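You operate a simulated robot arm through the tools that you are given. There is no shell and no other tool.

You are at the controls of a simulated robot arm. One attempt, no reset.

Task
Brake on, then slide the bunk to hole 2 and pin it.

The check looks at the end state, three seconds after you hand in, the way a careful person would. Anything else that was tipped, shoved, dropped, spilled or broken makes it a failure.

Robot
A 6-joint arm with a two-finger parallel gripper, fixed in place. Base frame: the origin is on the floor under the middle of its stand, x ahead of it, y to its left, z up. Lengths are in mm, angles in degrees, forces in N, time in s.
With the tool pointing down near the work surface it reaches from about 240 to 640 mm from the base axis. Its first joint turns from -115.0 to 115.0 degrees. Payload 3.43 kg.
The TCP is the grasp point between the finger pads, 34 mm short of the fingertips. In the tool frame z runs along the fingers and y along their closing line. Largest opening 128 mm; finger width 24, thickness 12; the body of the gripper, 48 by 130 mm, starts 96 mm behind the TCP.
Orientation is told as [roll, pitch, yaw] about the base's x, y, z axes, in that order, counted from this pose: with the fingers straight down and closing along the base's y, the tool's x points along the base's -x, its y along +y and its z along -z.

Tools
- The arm moves only by the tool arm_command. Its argument "series" is a list of rows, each a list of 7 numbers: the shift along the base's x, y, z in mm, then the turn, a rotation vector about the base's x, y, z in degrees, then the gripper command, from -1 (fully open) to 1 (shut), values between in proportion. In form: [[dx, dy, dz, wx, wy, wz, gripper], ...]. A call has 1 to 20 rows; each row shifts and turns the commanded pose from where the row before left it. Rows are played at 5 a second. More than 50 mm and 8.6 degrees between two rows, or a gripper value outside its range, and nothing of the call is played. A pose out of reach is approached as far as the arm can. The call stops where the force on the tool passes 40 N (or 10 N more than at its start, if that is more) or the arm is blocked; 0.2 s more then pass. Each finger travels about 153 mm/s and halts on what it meets, pressing with about 31 N; the grip force reading is that of the motor and also rises with nothing between the fingers. The clock runs only during rows and for 0.2 s after the last one: add rows that do not move to give the fingers time. The reply holds the time, the measured pose of the TCP, the force on the tool along the base axes, the opening and the grip force, in the units named above and with some noise, with the torque about the TCP (base axes, N m) and any sound that the robot's microphone picked up, and new pictures: "pictures" is both (left out), scene, wrist or none.
- Cameras (640 x 400 px; columns grow to the right, rows downward): "scene" is fixed at [50.2, 651.8, 1156.1]; the picture's right is [-0.75, -0.66, 0.00], its down [-0.35, 0.40, -0.85] and it looks along [0.56, -0.64, -0.53] (base axes); focal length 331 px, centre (320, 200). "wrist" rides on the gripper at [76, -11, -160] in the tool frame; the picture's right is [0.15, 0.99, 0.00], its down [-0.88, 0.13, -0.46] and it looks along [-0.45, 0.07, 0.89] (tool axes); focal length 234 px, centre (320, 200). There is no depth. A picture from a camera that has moved, and an enlarged one, comes with that camera's place and axes in the base frame and with its lens.
- slide_trunk(by): slides the trunk up (or, below 0, down) by that many mm; the arm rides with it, the base frame stays. It gives what a move gives, with no picture.
- enlarge(camera, box): a new picture of the part [left, top, right, bottom] of that camera's present view, enlarged. It takes no simulated time.
- job_done(): hands the job in; it is judged then, once.

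Nothing tells you positions but the pictures and the camera data. Unless the task says otherwise, let go and move clear before handing in.

The tools are called after "Emit:" as name(argument=value, ...) on one line, values as JSON. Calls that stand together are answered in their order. arm_command: Moves the arm, as the interface text tells. Its arguments: {"type":"object","properties":{"series":{"type":"array"},"pictures":{"type":"string","enum":["both","scene","wrist","none"]}},"required":["series"]} The other tools are called the same way: slide_trunk (by) moves the trunk up or down; enlarge (camera, box) takes an enlarged picture of a part of a camera's view; job_done () hands the job in.

At the start:

```text
t: 0.0
tcp_pos: [448.5, 34.2, 833.2]
tool_rot: [-0.2, -0.1, -0.1]
contact_force: [0.6, -0.6, 0.0]
moment: [-0.02, 0.0, 0.0]
opening: 127.9
gripper_force: 0.1
trunk travel left (down, up): [-725.0, 265.0]
```

scene: 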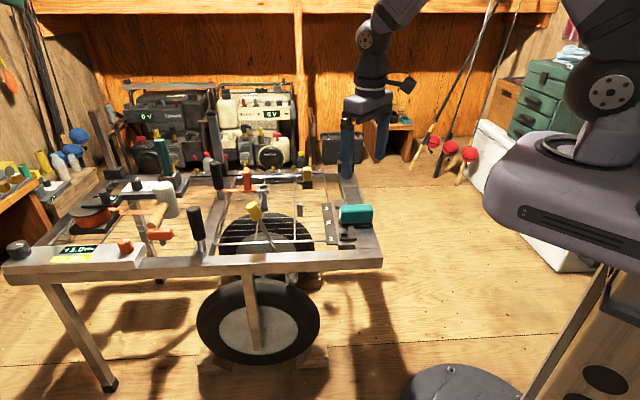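
wrist: 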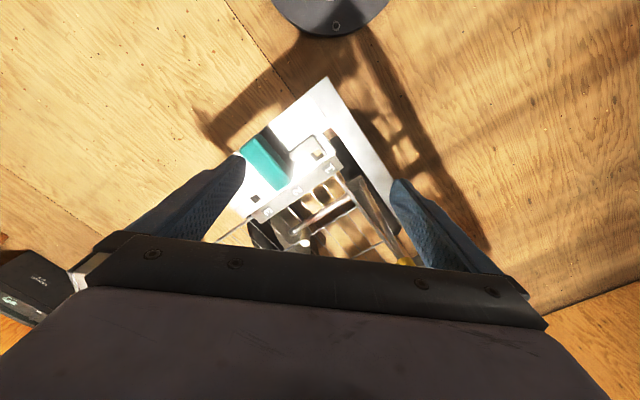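

I see a trailer-like frame with a wheel, several handles (teal, yellow, black, red) and a numbered plate with holes near its right corner. I'll look closer before moving anything.

Emit:
enlarge(camera="scene", box=[180, 140, 400, 280])

Emit:
enlarge(camera="scene", box=[0, 140, 220, 280])

Emit:
enlarge(camera="wrist", box=[200, 60, 440, 280])

Emit:
enlarge(camera="scene", box=[300, 180, 400, 260])

```text
2.86 times, centred on (290, 210) of scene
camera zoom: at [50.2, 651.8, 1156.1], right [-0.75, -0.66, 0.0], down [-0.35, 0.4, -0.85], along [0.56, -0.64, -0.53], focal length 947 px, centre (406, 171)
```

zoom: 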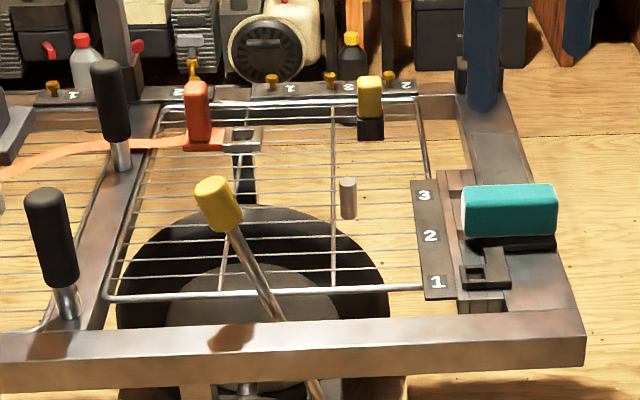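

```text
2.86 times, centred on (110, 210) of scene
camera zoom: at [50.2, 651.8, 1156.1], right [-0.75, -0.66, 0.0], down [-0.35, 0.4, -0.85], along [0.56, -0.64, -0.53], focal length 947 px, centre (920, 171)
```

zoom: 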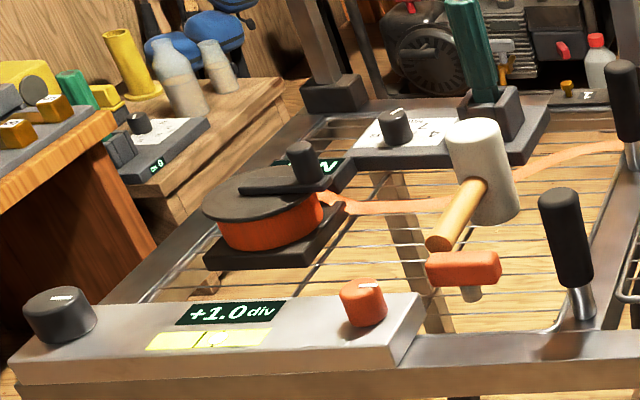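

```text
1.82 times, centred on (320, 170) of wrist
camera zoom: at [371.9, 23.3, 992.8], right [-0.15, 0.99, 0.0], down [0.88, 0.13, 0.46], along [0.45, 0.07, -0.89], focal length 426 px, centre (320, 254)
```

zoom: 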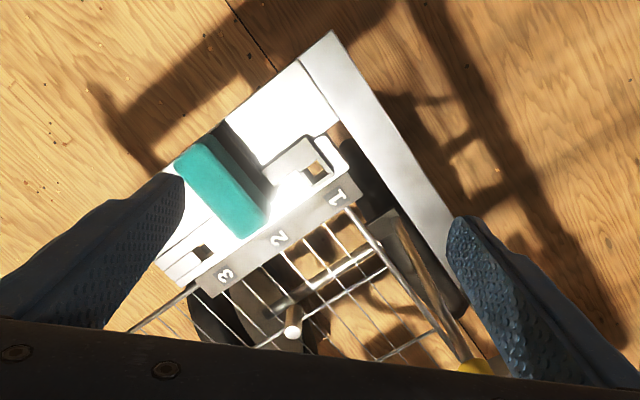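

```text
5.00 times, centred on (350, 220) of scene
camera zoom: at [50.2, 651.8, 1156.1], right [-0.75, -0.66, 0.0], down [-0.35, 0.4, -0.85], along [0.56, -0.64, -0.53], focal length 1657 px, centre (170, 100)
```

zoom: 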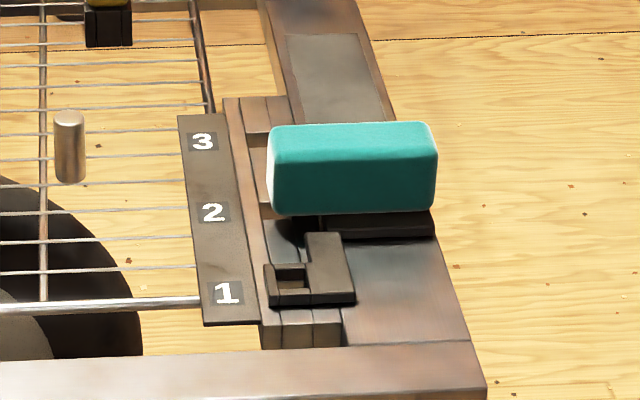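

The bunk seems to be the teal pad on a carriage with a tongue, next to the strip marked 1, 2, 3, at roughly (524, -58, 570). The grey peg standing at the mesh may be the pin. I'll look more closely at the yellow lever and wheel to find the brake.

Emit:
enlarge(camera="scene", box=[190, 190, 330, 380])

Emit:
enlarge(camera="scene", box=[180, 150, 280, 240])

Emit:
enlarge(camera="scene", box=[270, 160, 350, 230])

Emit:
enlarge(camera="scene", box=[100, 70, 320, 190])

Emit:
enlarge(camera="wrist", box=[230, 120, 430, 280])

```text
2.11 times, centred on (260, 285) of scene
camera zoom: at [50.2, 651.8, 1156.1], right [-0.75, -0.66, 0.0], down [-0.35, 0.4, -0.85], along [0.56, -0.64, -0.53], focal length 698 px, centre (446, 21)
```

zoom: 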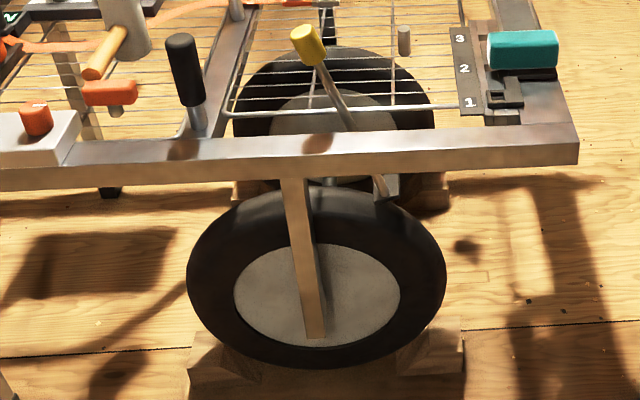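

```text
4.44 times, centred on (230, 195) of scene
camera zoom: at [50.2, 651.8, 1156.1], right [-0.75, -0.66, 0.0], down [-0.35, 0.4, -0.85], along [0.56, -0.64, -0.53], focal length 1473 px, centre (720, 222)
```

zoom: 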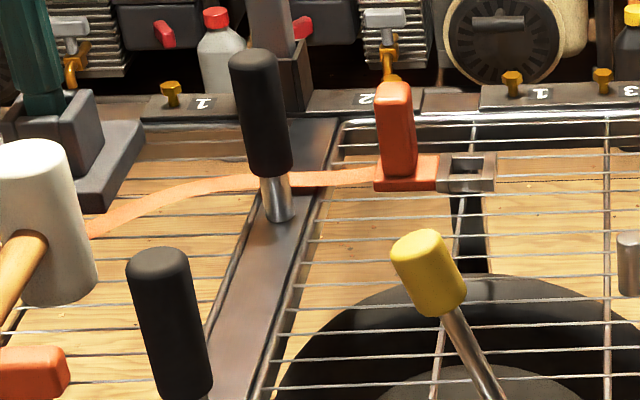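

```text
5.71 times, centred on (310, 195) of scene
camera zoom: at [50.2, 651.8, 1156.1], right [-0.75, -0.66, 0.0], down [-0.35, 0.4, -0.85], along [0.56, -0.64, -0.53], focal length 1894 px, centre (377, 229)
```

zoom: 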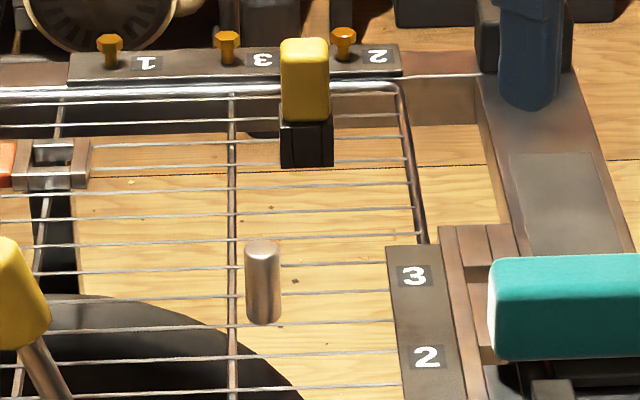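

```text
2.91 times, centred on (210, 130) of scene
camera zoom: at [50.2, 651.8, 1156.1], right [-0.75, -0.66, 0.0], down [-0.35, 0.4, -0.85], along [0.56, -0.64, -0.53], focal length 964 px, centre (640, 404)
```

zoom: 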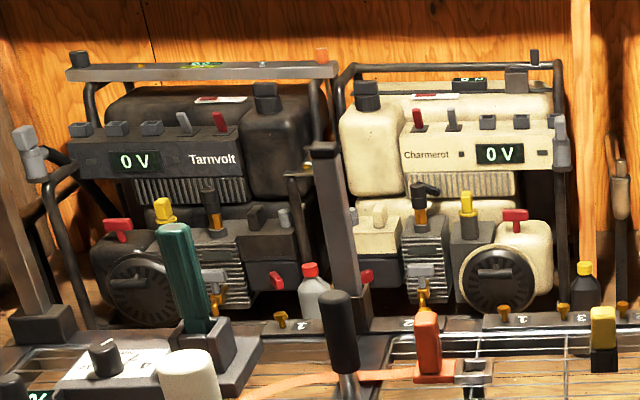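

```text
2.50 times, centred on (330, 200) of wrist
camera zoom: at [371.9, 23.3, 992.8], right [-0.15, 0.99, 0.0], down [0.88, 0.13, 0.46], along [0.45, 0.07, -0.89], focal length 585 px, centre (295, 200)
```

zoom: 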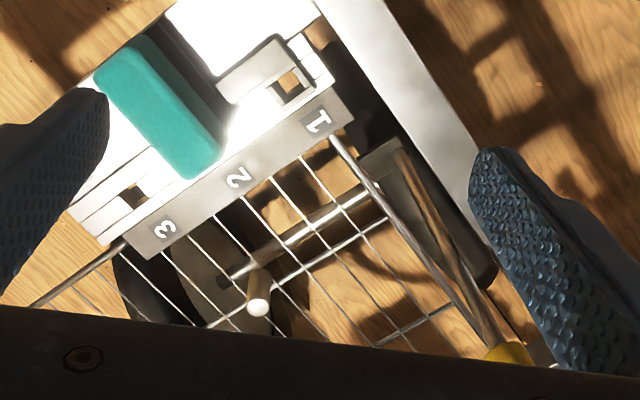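

The frame lies at about 45° to the base. The yellow-knobbed lever runs from about (592, 167, 408) up to (650, 228, 670) and is probably the brake. I'm moving the wrist camera sideways at this safe height to see the lever, the pin and the linkage.

Emit:
arm_command(series=[[0, 40, 0, 0, 0, 0, -1], [0, 40, 0, 0, 0, 0, -1], [0, 40, 0, 0, 0, 0, -1], [0, 40, 0, 0, 0, 0, -1], [0, 0, 0, 0, 0, 0, -1]], pictures="both")

```text
t: 1.2
tcp_pos: [447.4, 195.1, 831.7]
tool_rot: [-0.1, 0.0, -0.1]
contact_force: [0.2, -0.9, -0.9]
moment: [0.02, 0.03, 0.04]
opening: 128.2
gripper_force: 0.1
trunk travel left (down, up): [-725.0, 265.0]
camera wrist: at [371.9, 184.2, 992.8], right [-0.15, 0.99, 0.0], down [0.88, 0.13, 0.46], along [0.45, 0.07, -0.89], focal length 234 px, centre (320, 200)
```

scene: 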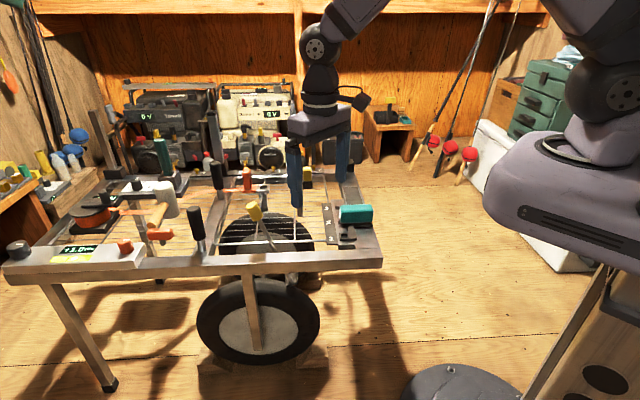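
wrist: 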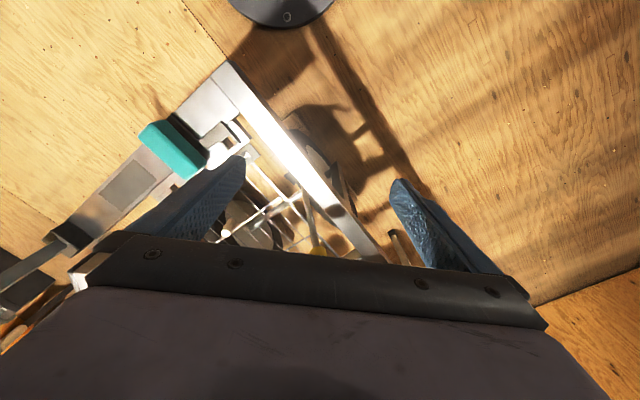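

The gripper body hides the lower half of the wrist view, so I'll move further ahead to put the lever and mesh in the centre of the image.

Emit:
arm_command(series=[[40, 0, 0, 0, 0, 0, -1], [40, -10, 0, 0, 0, 0, -1], [30, -10, 0, 0, 0, 0, -1], [0, 0, 0, 0, 0, 0, -1]], pictures="both")

```text
t: 2.2
tcp_pos: [560.6, 172.9, 831.0]
tool_rot: [-0.1, 0.1, 0.0]
contact_force: [-0.8, -0.2, 0.5]
moment: [0.01, 0.04, 0.01]
opening: 127.9
gripper_force: 0.0
trunk travel left (down, up): [-725.0, 265.0]
camera wrist: at [484.3, 161.6, 991.2], right [-0.15, 0.99, 0.0], down [0.88, 0.13, 0.46], along [0.45, 0.07, -0.89], focal length 234 px, centre (320, 200)
```

scene: 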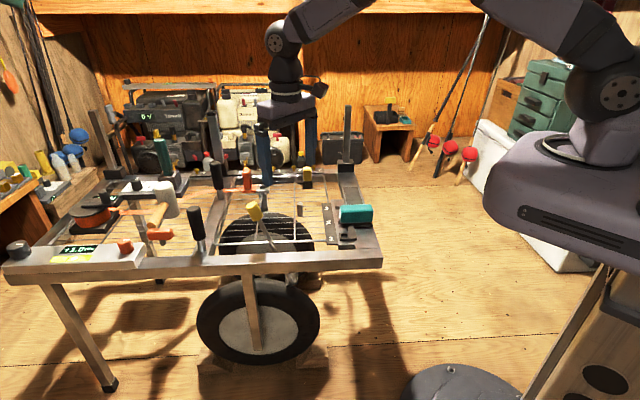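
wrist: 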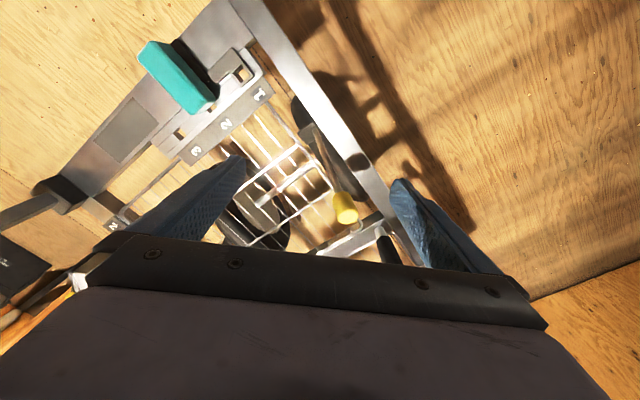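

Emit:
enlarge(camera="wrist", box=[220, 70, 420, 270])

Emit:
enlarge(camera="wrist", box=[60, 20, 290, 260])

Emit:
enlarge(camera="scene", box=[230, 190, 340, 300])

```text
2.00 times, centred on (320, 170) of wrist
camera zoom: at [484.3, 161.6, 991.2], right [-0.15, 0.99, 0.0], down [0.88, 0.13, 0.46], along [0.45, 0.07, -0.89], focal length 468 px, centre (320, 260)
```

zoom: 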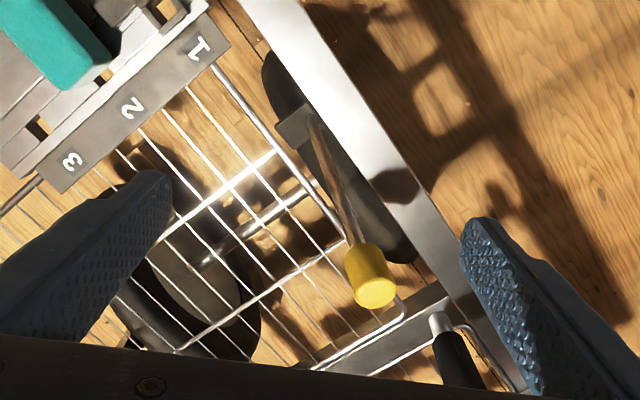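

```text
1.67 times, centred on (175, 140) of wrist
camera zoom: at [484.3, 161.6, 991.2], right [-0.15, 0.99, 0.0], down [0.88, 0.13, 0.46], along [0.45, 0.07, -0.89], focal length 390 px, centre (562, 300)
```

zoom: 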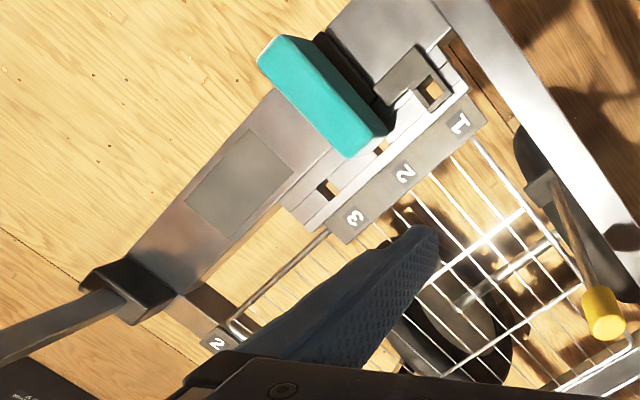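

```text
3.64 times, centred on (285, 245) of scene
camera zoom: at [50.2, 651.8, 1156.1], right [-0.75, -0.66, 0.0], down [-0.35, 0.4, -0.85], along [0.56, -0.64, -0.53], focal length 1205 px, centre (447, 36)
```

zoom: 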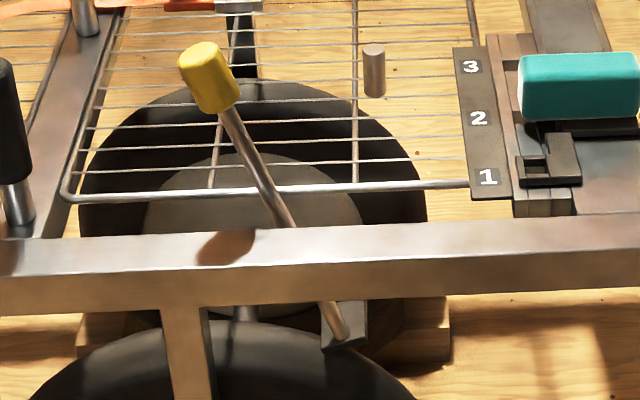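

Emit:
enlarge(camera="wrist", box=[280, 90, 380, 220])

Emit:
enlarge(camera="scene", box=[260, 250, 330, 300])

Emit:
enlarge(camera="wrist", box=[130, 30, 290, 150])

```text
3.08 times, centred on (330, 155) of wrist
camera zoom: at [484.3, 161.6, 991.2], right [-0.15, 0.99, 0.0], down [0.88, 0.13, 0.46], along [0.45, 0.07, -0.89], focal length 720 px, centre (289, 338)
```

zoom: 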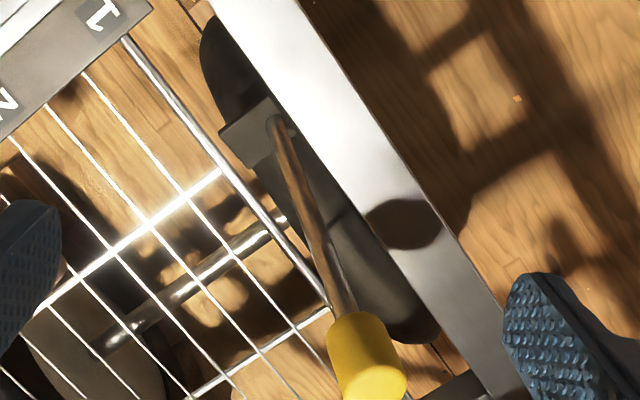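

```text
8.00 times, centred on (295, 275) of scene
camera zoom: at [50.2, 651.8, 1156.1], right [-0.75, -0.66, 0.0], down [-0.35, 0.4, -0.85], along [0.56, -0.64, -0.53], focal length 2652 px, centre (520, -400)
```

zoom: 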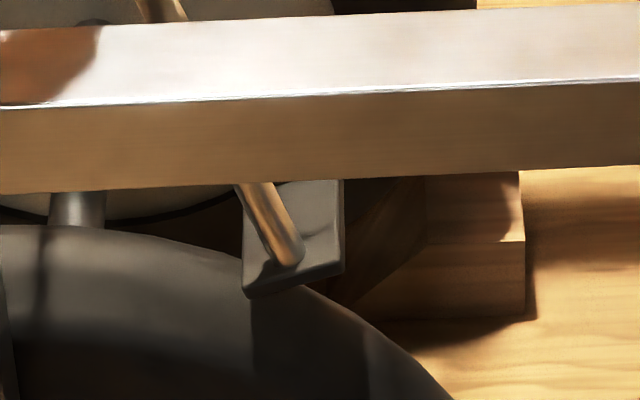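

```text
3.33 times, centred on (210, 90) of wrist
camera zoom: at [484.3, 161.6, 991.2], right [-0.15, 0.99, 0.0], down [0.88, 0.13, 0.46], along [0.45, 0.07, -0.89], focal length 781 px, centre (687, 567)
```

zoom: 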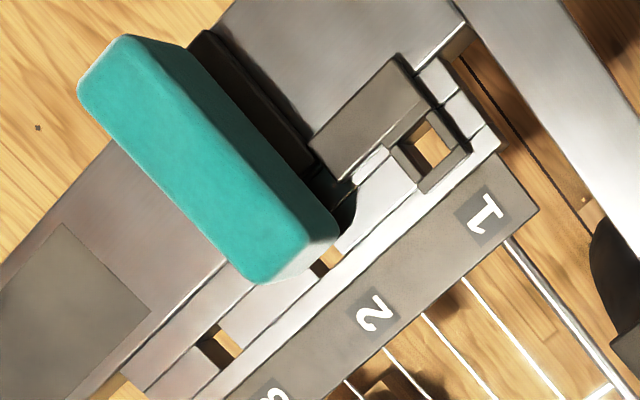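

The layout is clear: the carriage tab has a square hole and sits over rail hole 1 at about (494, 40, 560). The holes are about 85 mm apart going away from the near bar, so hole 2 is near (552, -21). Next I'll look closely at the candidate pin.

Emit:
enlarge(camera="scene", box=[280, 190, 324, 226])

Emit:
enlarge(camera="scene", box=[285, 155, 345, 195])

Emit:
enlarge(camera="scene", box=[95, 165, 215, 275])

Emit:
enlarge(camera="scene", box=[320, 200, 390, 250])

```text
11.11 times, centred on (302, 208) of scene
camera zoom: at [50.2, 651.8, 1156.1], right [-0.75, -0.66, 0.0], down [-0.35, 0.4, -0.85], along [0.56, -0.64, -0.53], focal length 3683 px, centre (520, 111)
```

zoom: 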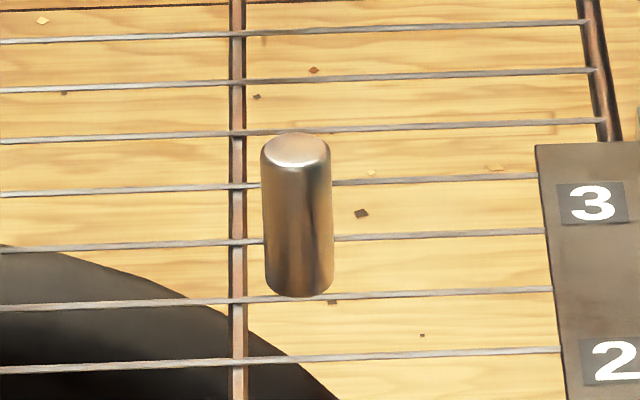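

```text
10.00 times, centred on (315, 175) of scene
camera zoom: at [50.2, 651.8, 1156.1], right [-0.75, -0.66, 0.0], down [-0.35, 0.4, -0.85], along [0.56, -0.64, -0.53], focal length 3314 px, centre (370, 450)
```

zoom: 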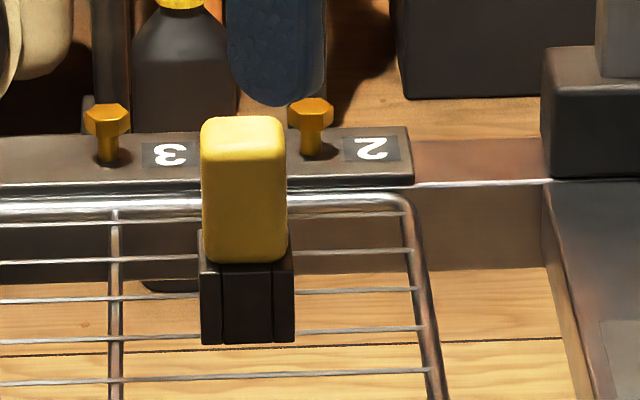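

```text
3.64 times, centred on (155, 220) of scene
camera zoom: at [50.2, 651.8, 1156.1], right [-0.75, -0.66, 0.0], down [-0.35, 0.4, -0.85], along [0.56, -0.64, -0.53], focal length 1205 px, centre (920, 127)
```

zoom: 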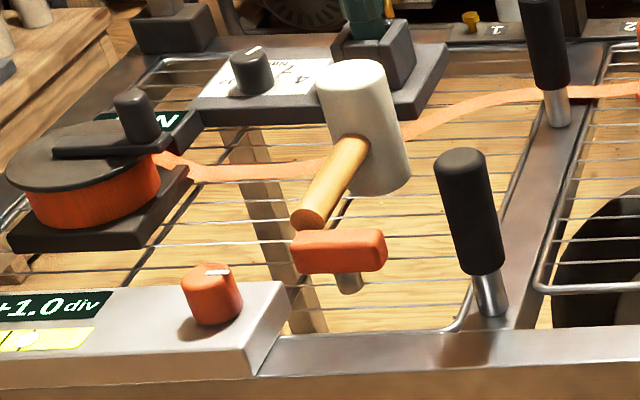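

```text
8.00 times, centred on (355, 225) of scene
camera zoom: at [50.2, 651.8, 1156.1], right [-0.75, -0.66, 0.0], down [-0.35, 0.4, -0.85], along [0.56, -0.64, -0.53], focal length 2652 px, centre (40, 0)
```

zoom: 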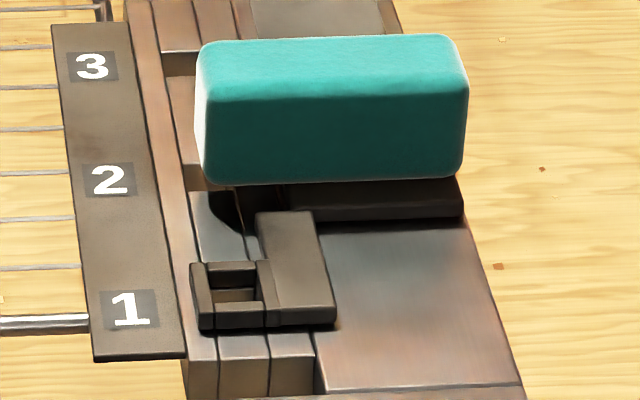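

The grey cylinder (about 20 mm across, 50 mm tall) stands on the mesh near (670, 38). The orange T-handle and the yellow/black block are well out of reach. I'll bring the wrist camera closer over the tab and holes to judge their size and whether they go right through.

Emit:
arm_command(series=[[-20, -45, 0, 0, 0, 0, -1], [-15, -45, 0, 0, 0, 0, -1], [-10, -45, 0, 0, 0, 0, -1], [-5, -45, 0, 0, 0, 0, -1], [0, 0, -45, 0, 0, 0, -1], [0, 0, -45, 0, 0, 0, -1], [0, 0, -20, 0, 0, 0, -1], [0, 0, 0, 0, 0, 0, -1]], pictures="both")

```text
t: 4.0
tcp_pos: [507.5, -4.9, 721.6]
tool_rot: [-0.2, -0.2, -0.1]
contact_force: [-0.2, -0.6, 0.1]
moment: [0.03, 0.03, 0.01]
opening: 127.8
gripper_force: 0.1
trunk travel left (down, up): [-725.0, 265.0]
camera wrist: at [431.7, -15.8, 882.2], right [-0.15, 0.99, 0.0], down [0.88, 0.13, 0.46], along [0.45, 0.07, -0.89], focal length 234 px, centre (320, 200)
```

scene: 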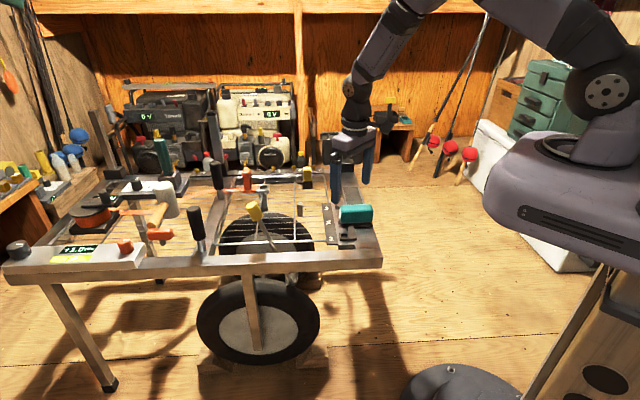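
wrist: 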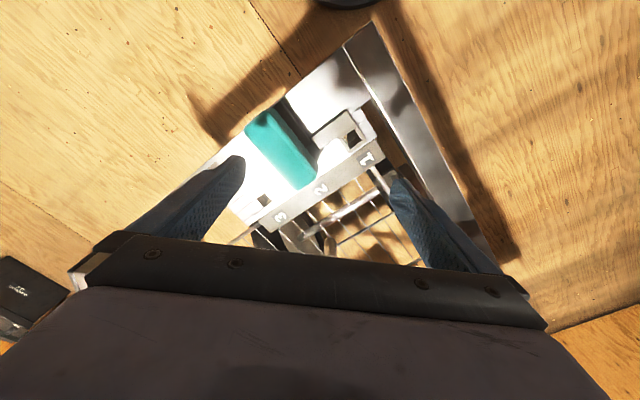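

Emit:
enlarge(camera="wrist", box=[240, 90, 400, 250])

Emit:
enlarge(camera="wrist", box=[310, 100, 400, 160])

Emit:
enlarge(camera="wrist", box=[240, 180, 340, 250])

```text
2.50 times, centred on (320, 170) of wrist
camera zoom: at [431.7, -15.8, 882.2], right [-0.15, 0.99, 0.0], down [0.88, 0.13, 0.46], along [0.45, 0.07, -0.89], focal length 585 px, centre (320, 275)
```

zoom: 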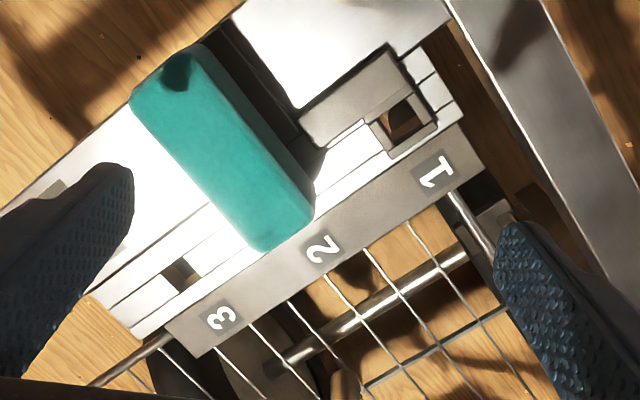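

```text
6.67 times, centred on (355, 130) of wrist
camera zoom: at [431.7, -15.8, 882.2], right [-0.15, 0.99, 0.0], down [0.88, 0.13, 0.46], along [0.45, 0.07, -0.89], focal length 1561 px, centre (87, 667)
```

zoom: 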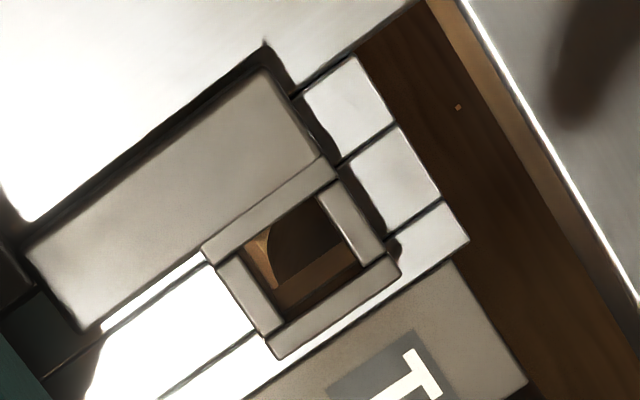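

```text
5.71 times, centred on (290, 215) of wrist
camera zoom: at [431.7, -15.8, 882.2], right [-0.15, 0.99, 0.0], down [0.88, 0.13, 0.46], along [0.45, 0.07, -0.89], focal length 1338 px, centre (491, 114)
```

zoom: 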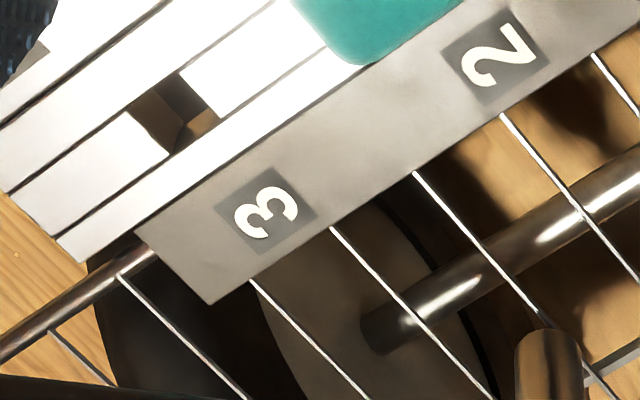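

The square hole measures about 16 to 19 mm, while the grey cylinder is about 20 mm with no head. The yellow handle in the black socket near the far bar might be a square pin, so I'll tilt the camera forward for a better look.

Emit:
arm_command(series=[[0, 0, 40, 0, 0, 0, -1], [25, -20, 0, 0, -8, 0, -1], [30, -20, 0, 0, -8, 0, -1], [30, -20, 0, 0, -8, 0, -1], [30, -20, 0, 0, 0, 0, -1], [0, 0, 0, 0, 0, 0, -1]], pictures="both")

```text
t: 5.4
tcp_pos: [626.3, -85.6, 762.3]
tool_rot: [0.0, -24.1, 0.0]
contact_force: [0.5, -0.3, -0.3]
moment: [-0.02, -0.02, 0.01]
opening: 128.2
gripper_force: 0.0
trunk travel left (down, up): [-725.0, 265.0]
camera wrist: at [490.7, -96.4, 878.0], right [-0.13, 0.99, -0.06], down [0.62, 0.13, 0.78], along [0.78, 0.07, -0.63], focal length 234 px, centre (320, 200)
```

scene: 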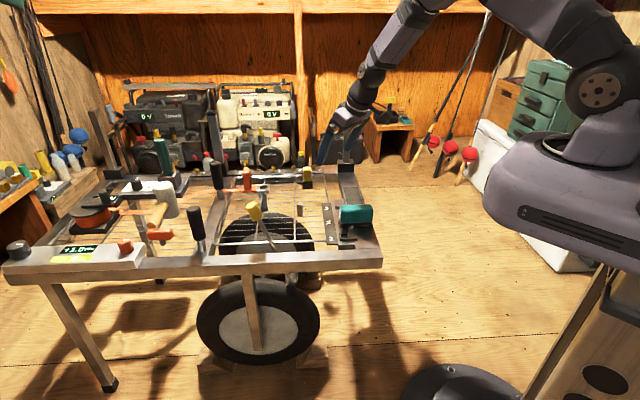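
wrist: 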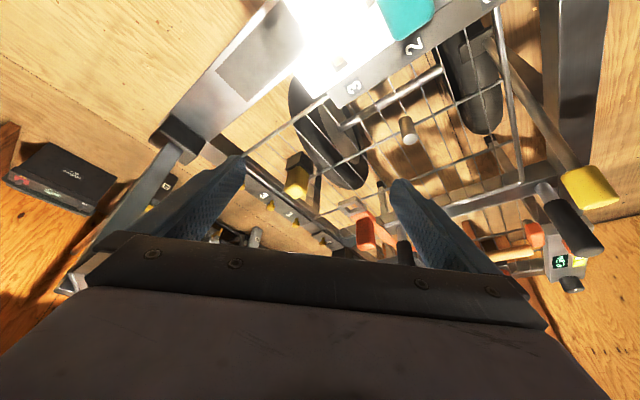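

Emit:
enlarge(camera="wrist", box=[240, 130, 360, 230])

Emit:
enlarge(camera="wrist", box=[360, 80, 480, 180])

Emit:
enlarge(camera="wrist", box=[310, 160, 430, 260])

Emit:
enlarge(camera="wrist", box=[460, 150, 620, 300])

Emit:
enlarge(camera="wrist", box=[400, 20, 600, 170])

```text
4.00 times, centred on (300, 180) of wrist
camera zoom: at [490.7, -96.4, 878.0], right [-0.13, 0.99, -0.06], down [0.62, 0.13, 0.78], along [0.78, 0.07, -0.63], focal length 937 px, centre (400, 280)
```

zoom: 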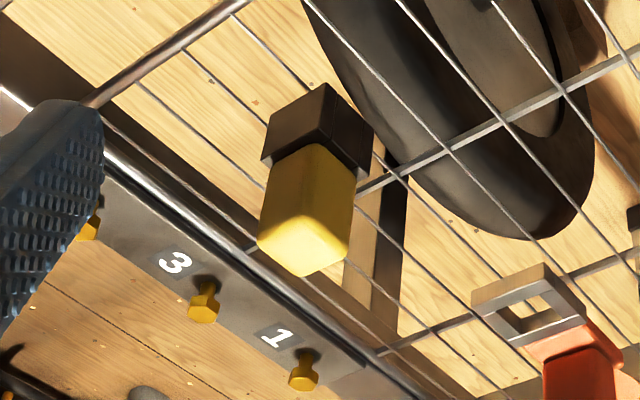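

```text
4.00 times, centred on (420, 130) of wrist
camera zoom: at [490.7, -96.4, 878.0], right [-0.13, 0.99, -0.06], down [0.62, 0.13, 0.78], along [0.78, 0.07, -0.63], focal length 937 px, centre (-80, 480)
```

zoom: 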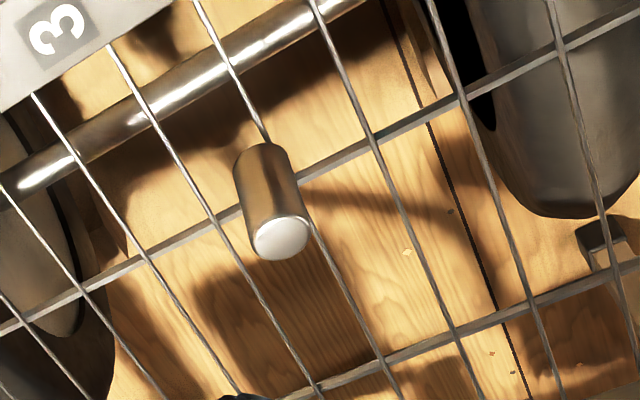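

```text
4.00 times, centred on (370, 210) of wrist
camera zoom: at [490.7, -96.4, 878.0], right [-0.13, 0.99, -0.06], down [0.62, 0.13, 0.78], along [0.78, 0.07, -0.63], focal length 937 px, centre (120, 160)
```

zoom: 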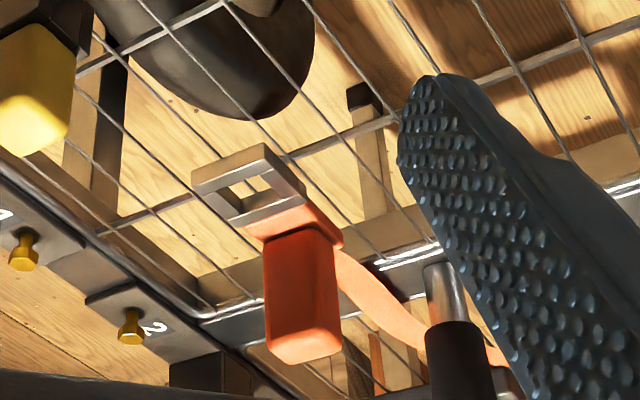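

```text
2.67 times, centred on (540, 225) of wrist
camera zoom: at [490.7, -96.4, 878.0], right [-0.13, 0.99, -0.06], down [0.62, 0.13, 0.78], along [0.78, 0.07, -0.63], focal length 624 px, centre (-267, 133)
```

zoom: 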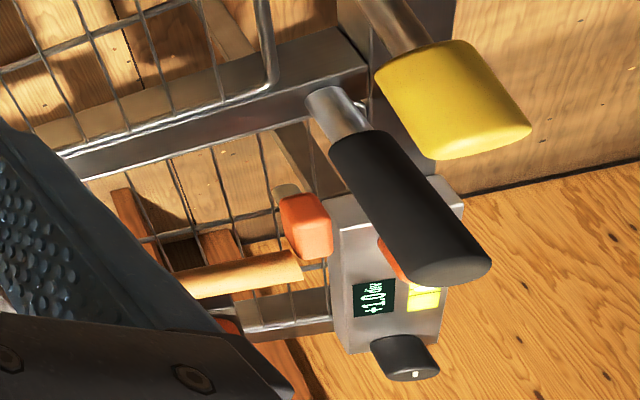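

```text
2.67 times, centred on (500, 95) of wrist
camera zoom: at [490.7, -96.4, 878.0], right [-0.13, 0.99, -0.06], down [0.62, 0.13, 0.78], along [0.78, 0.07, -0.63], focal length 624 px, centre (-160, 480)
```

zoom: 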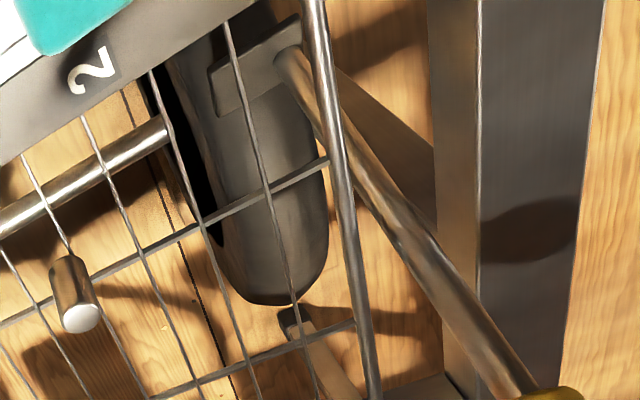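

The yellow grip in the black socket is at about (775, -110, 635), and it looks like the parked square pin. The brake lever's knob is at (650, 225, 678) and leans about 17° toward the far side. The brake comes first: I'll level the tool, turn it in line with the lever's swing and hover near the knob.

Emit:
arm_command(series=[[-10, 30, 20, 0, 8, 0, -1], [-10, 45, 20, 0, 8, 0, -1], [0, 45, 20, 0, 8, 0, -1], [0, 45, 0, 0, 0, -8, -1], [0, 45, 0, 0, 0, -8, -1], [0, 30, 0, 0, 0, -8, -1], [0, 0, 0, 0, 0, -8, -1], [0, 0, 0, 0, 0, -8, -1], [0, 0, 0, 0, 0, -5, -1], [0, 0, 0, 0, 0, 0, -1]], pictures="both")

```text
refused: row 2 steps farther than a row can; nothing moved
```

Emit:
arm_command(series=[[-10, 30, 20, 0, 8, 0, -1], [-10, 40, 20, 0, 8, 0, -1], [0, 40, 20, 0, 8, 0, -1], [0, 45, 0, 0, 0, -8, -1], [0, 45, 0, 0, 0, -8, -1], [0, 40, 0, 0, 0, -8, -1], [0, 0, 0, 0, 0, -8, -1], [0, 0, 0, 0, 0, -8, -1], [0, 0, 0, 0, 0, -5, -1], [0, 0, 0, 0, 0, 0, -1]], pictures="both")

```text
t: 7.6
tcp_pos: [603.6, 153.8, 822.8]
tool_rot: [-0.1, 0.0, -45.1]
contact_force: [0.8, 0.3, 0.2]
moment: [0.01, 0.02, 0.02]
opening: 128.1
gripper_force: 0.0
trunk travel left (down, up): [-725.0, 265.0]
camera wrist: at [542.4, 199.8, 983.5], right [0.6, 0.8, 0.0], down [0.71, -0.53, 0.46], along [0.37, -0.27, -0.89], focal length 234 px, centre (320, 200)
```

scene: 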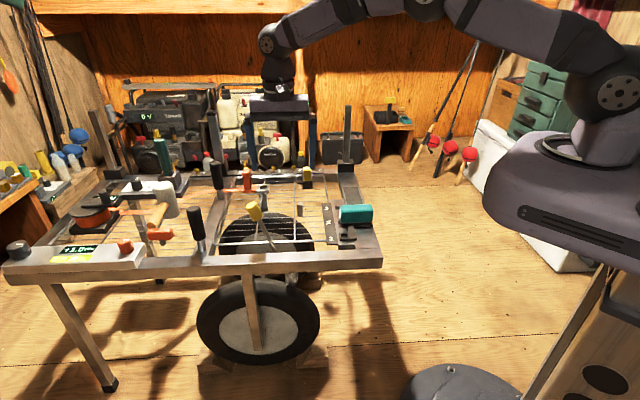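
wrist: 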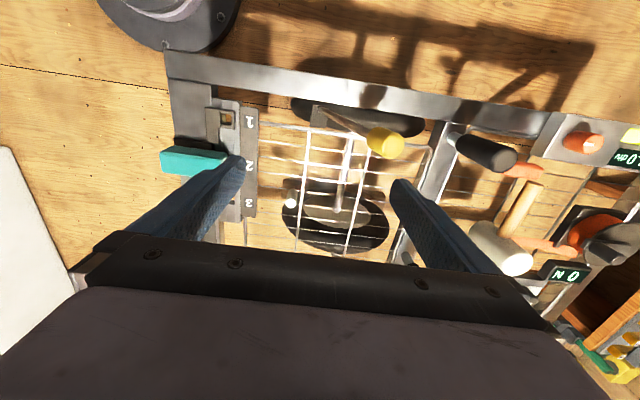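

Emit:
enlarge(camera="wrist", box=[280, 70, 440, 180])

Emit:
enlarge(camera="wrist", box=[150, 80, 310, 250])

Emit:
enlarge(camera="wrist", box=[420, 90, 640, 300])

```text
3.64 times, centred on (360, 125) of wrist
camera zoom: at [542.4, 199.8, 983.5], right [0.6, 0.8, 0.0], down [0.71, -0.53, 0.46], along [0.37, -0.27, -0.89], focal length 852 px, centre (174, 473)
```

zoom: 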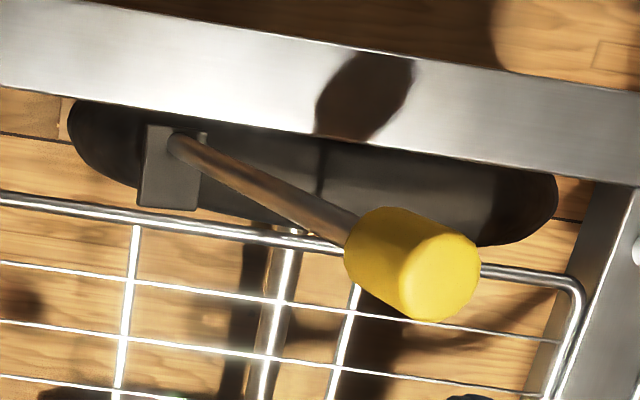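

```text
2.35 times, centred on (230, 165) of wrist
camera zoom: at [542.4, 199.8, 983.5], right [0.6, 0.8, 0.0], down [0.71, -0.53, 0.46], along [0.37, -0.27, -0.89], focal length 551 px, centre (532, 282)
```

zoom: 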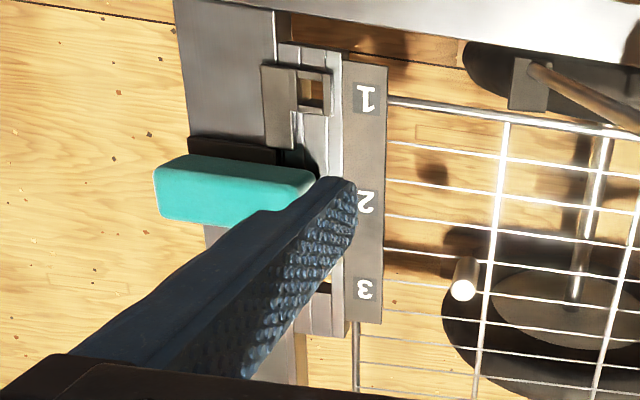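

```text
1.90 times, centred on (530, 195) of wrist
camera zoom: at [542.4, 199.8, 983.5], right [0.6, 0.8, 0.0], down [0.71, -0.53, 0.46], along [0.37, -0.27, -0.89], focal length 446 px, centre (-80, 210)
```

zoom: 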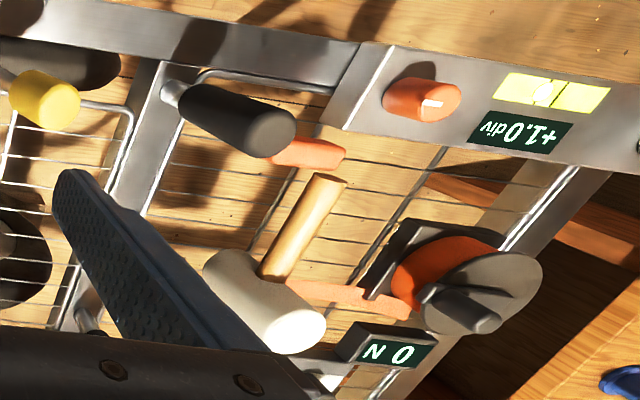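

Emit:
arm_command(series=[[20, 30, 0, 0, 0, 0, -0.1], [20, 30, 0, 0, 0, 0, -0.1], [6, 11, -30, 0, 0, 0, -0.1], [0, 0, -30, 0, 0, 0, -0.1], [0, 0, 0, 0, 0, 0, -0.1]], pictures="both")

```text
t: 8.8
tcp_pos: [623.3, 207.7, 759.8]
tool_rot: [0.0, -0.1, -45.0]
contact_force: [0.1, -0.7, 0.2]
moment: [0.04, 0.01, 0.01]
opening: 70.4
gripper_force: 0.1
out of reach, approached as far as the arm can: row 2, 3
trunk travel left (down, up): [-725.0, 265.0]
camera wrist: at [562.4, 254.5, 920.2], right [0.6, 0.8, 0.0], down [0.71, -0.53, 0.46], along [0.37, -0.27, -0.89], focal length 234 px, centre (320, 200)
```

scene: 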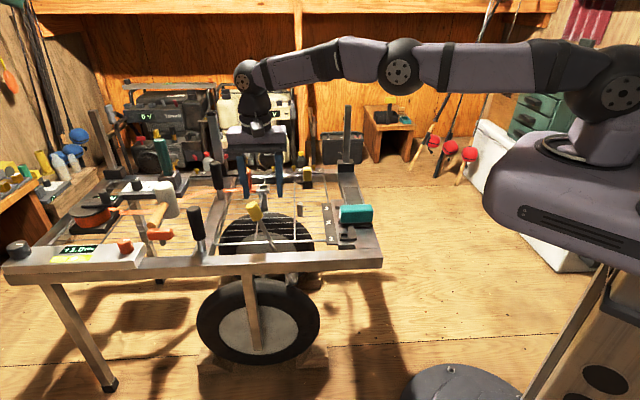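
wrist: 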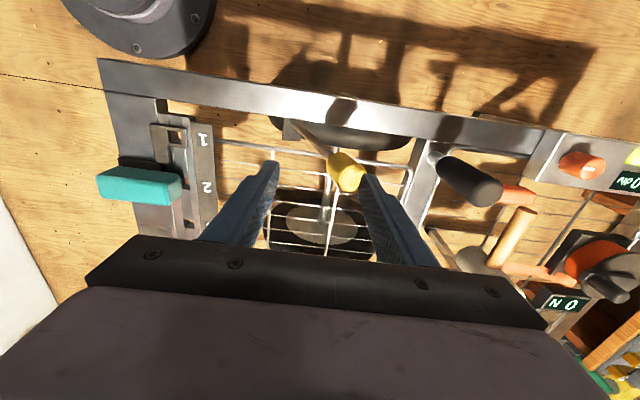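

Tool-down reach ends at about 657 mm, and the knob is at 688 mm, so I need to tilt the tool. I'll back off, turn the gripper so it closes across the lever's swing plane, and lean it 30° forward so the knob can pivot between the pads.

Emit:
arm_command(series=[[-25, -25, 30, 0, 0, 0, -0.1], [-25, -25, 10, 0, 0, 8.2, -0.1], [-15, -20, 0, 0, 0, 8.2, -0.1], [0, 0, 0, 0, 0, 8.2, -0.1], [0, 0, 0, 0, 0, 8.2, -0.1], [0, 0, 0, 0, 0, 8.2, -0.1], [0, 0, 0, 0, 0, 8.2, -0.1], [0, 0, 0, 0, 0, 8.2, -0.1], [0, 0, 0, 0, 0, 8.2, -0.1], [0, 0, 0, 0, 0, 8.2, -0.1], [0, 0, 0, 0, 0, 8.2, -0.1], [0, 0, 0, 0, 0, 7, -0.1], [0, 0, 0, 5.6, -5.6, 0, -0.1], [0, 0, 0, 5.6, -5.6, 0, -0.1], [0, 0, 0, 5.6, -5.6, 0, -0.1], [0, 0, 0, 4.4, -4.4, 0, -0.1], [0, 0, 0, 0, 0, 0, -0.1]], pictures="both")

```text
t: 12.4
tcp_pos: [558.0, 137.1, 801.2]
tool_rot: [0.5, -30.1, 43.9]
contact_force: [-0.2, -0.6, 0.0]
moment: [0.03, 0.01, 0.01]
opening: 70.3
gripper_force: 0.1
trunk travel left (down, up): [-725.0, 265.0]
camera wrist: at [461.8, 28.1, 903.6], right [-0.78, 0.62, -0.07], down [0.3, 0.46, 0.84], along [0.55, 0.63, -0.54], focal length 234 px, centre (320, 200)
```

scene: 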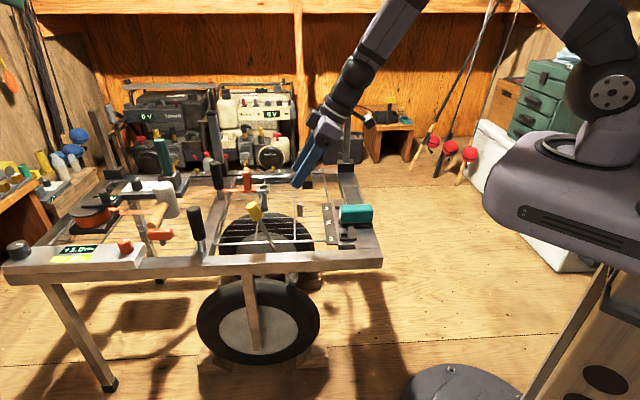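
wrist: 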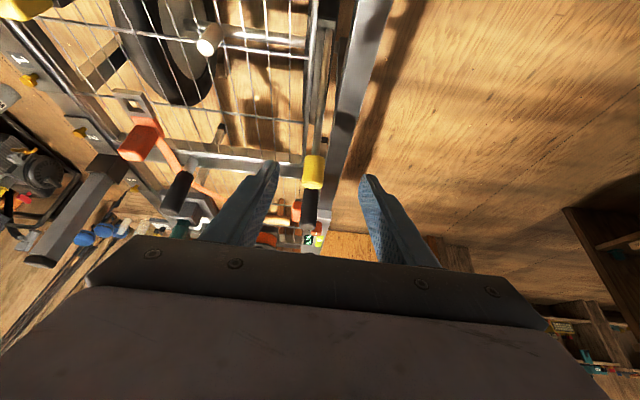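

Emit:
arm_command(series=[[21, 19, 0, 0, 0, 0, -0.1], [20, 18, 0, 0, 0, 0, -0.1], [16, 16, -39, 0, 0, 0, -0.1], [16, 16, -39, 0, 0, 0, -0.1], [0, 0, 0, 0, 0, 0, -0.1]], pictures="both")

```text
t: 13.6
tcp_pos: [633.7, 209.8, 723.0]
tool_rot: [0.5, -30.0, 43.8]
contact_force: [-0.1, -1.1, 0.1]
moment: [-0.01, -0.02, -0.03]
opening: 70.5
gripper_force: 0.0
trunk travel left (down, up): [-725.0, 265.0]
camera wrist: at [537.3, 99.6, 823.4], right [-0.78, 0.62, -0.07], down [0.3, 0.46, 0.84], along [0.55, 0.63, -0.54], focal length 234 px, centre (320, 200)
```

scene: 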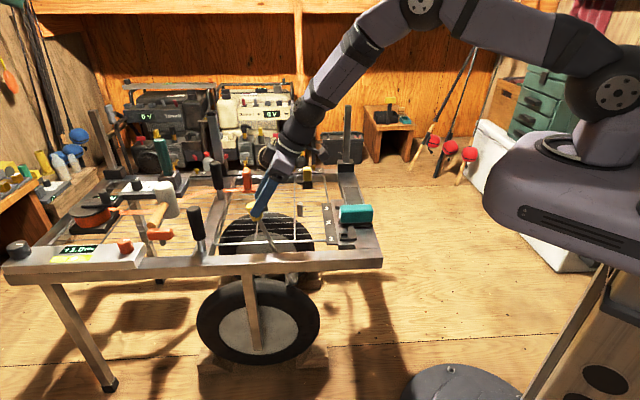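
wrist: 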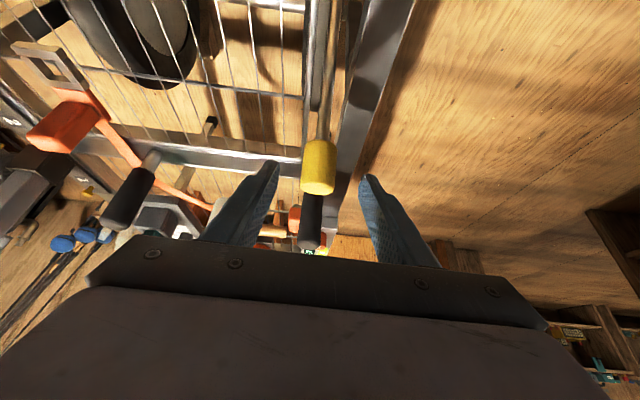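

Emit:
arm_command(series=[[8, 6, -22, 0, 0, 0, -0.1], [8, 6, -22, 0, 0, 0, -0.1], [0, 0, 0, 0, 0, 0, 0.2], [0, 0, 0, 0, 0, 0, 0.5], [0, 0, 0, 0, 0, 0, 0.9], [0, 0, 0, 0, 0, 0, 1]], pictures="both")

```text
t: 15.0
tcp_pos: [647.6, 220.9, 678.4]
tool_rot: [0.4, -30.0, 44.0]
contact_force: [0.5, 0.4, -1.6]
moment: [-0.84, -1.21, 0.56]
opening: 31.8
gripper_force: 44.3
trunk travel left (down, up): [-725.0, 265.0]
camera wrist: at [551.6, 111.8, 780.4], right [-0.78, 0.62, -0.07], down [0.3, 0.46, 0.84], along [0.55, 0.63, -0.55], focal length 234 px, centre (320, 200)
```

scene: 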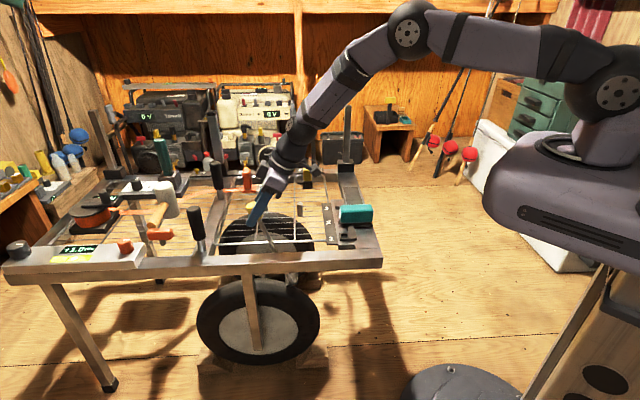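
wrist: 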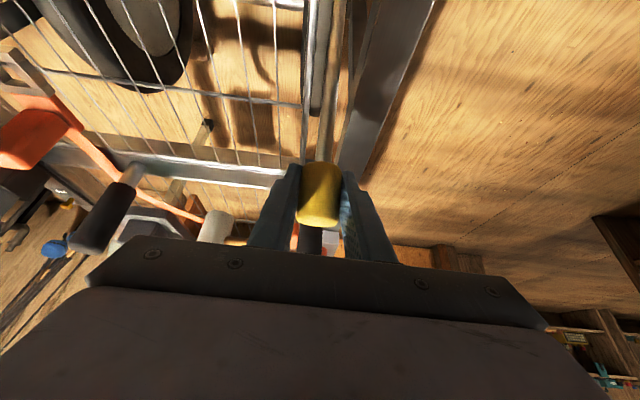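

The knob is gripped, 31.8 mm wide. I'm pulling it gently back along its arc in small steps and watching the force to learn which way it moves.

Emit:
arm_command(series=[[-3.5, -3.3, 1.4, 0, 0, 0, 1], [-3.5, -3.3, 1.4, 0, 0, 0, 1], [-3.5, -3.3, 1.3, 0, 0, 0, 1], [-3.5, -3.3, 1.2, 0, 0, 0, 1]], pictures="scene")

```text
t: 16.0
tcp_pos: [634.5, 208.1, 686.4]
tool_rot: [0.4, -30.0, 43.9]
contact_force: [2.0, 10.4, -1.6]
moment: [-0.01, -2.0, 0.51]
opening: 31.8
gripper_force: 45.2
trunk travel left (down, up): [-725.0, 265.0]
```

scene: 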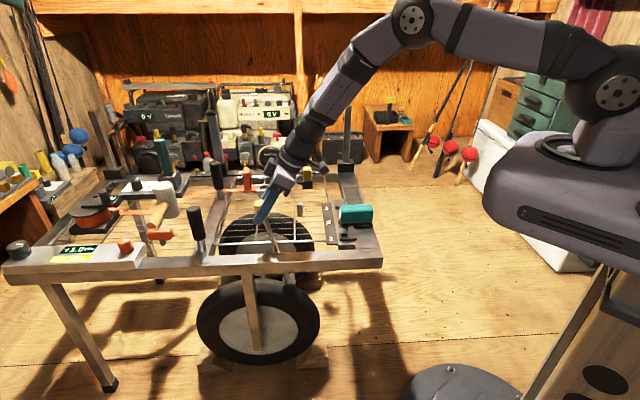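

Emit:
enlarge(camera="scene", box=[220, 180, 340, 300])

Emit:
enlarge(camera="wrist", box=[220, 0, 420, 260])

```text
3.33 times, centred on (280, 240) of scene
camera zoom: at [50.2, 651.8, 1156.1], right [-0.75, -0.66, 0.0], down [-0.35, 0.4, -0.85], along [0.56, -0.64, -0.53], focal length 1105 px, centre (453, 67)
```

zoom: 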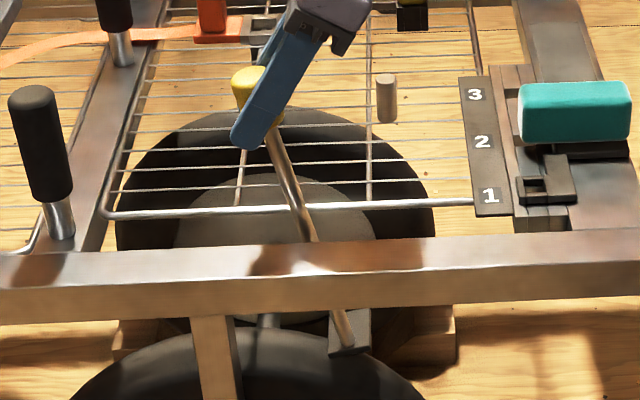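

```text
1.54 times, centred on (320, 130) of wrist
camera zoom: at [537.9, 98.2, 785.9], right [-0.78, 0.62, -0.07], down [0.3, 0.46, 0.84], along [0.55, 0.63, -0.54], focal length 360 px, centre (320, 308)
```

zoom: 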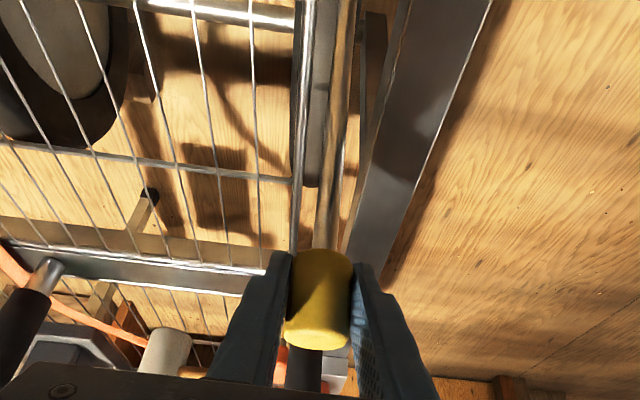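

Emit:
enlarge(camera="scene", box=[260, 250, 330, 300])

```text
8.00 times, centred on (295, 275) of scene
camera zoom: at [50.2, 651.8, 1156.1], right [-0.75, -0.66, 0.0], down [-0.35, 0.4, -0.85], along [0.56, -0.64, -0.53], focal length 2652 px, centre (520, -400)
```

zoom: 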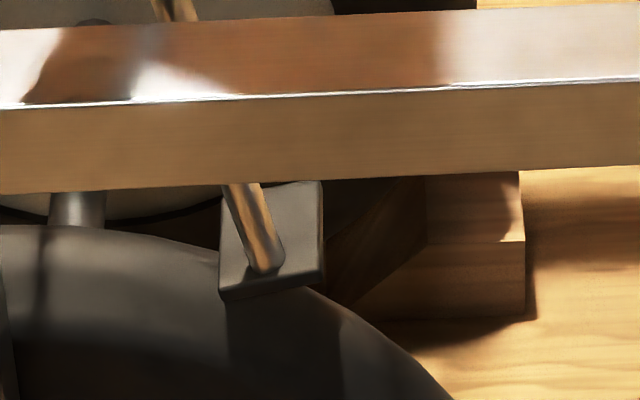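

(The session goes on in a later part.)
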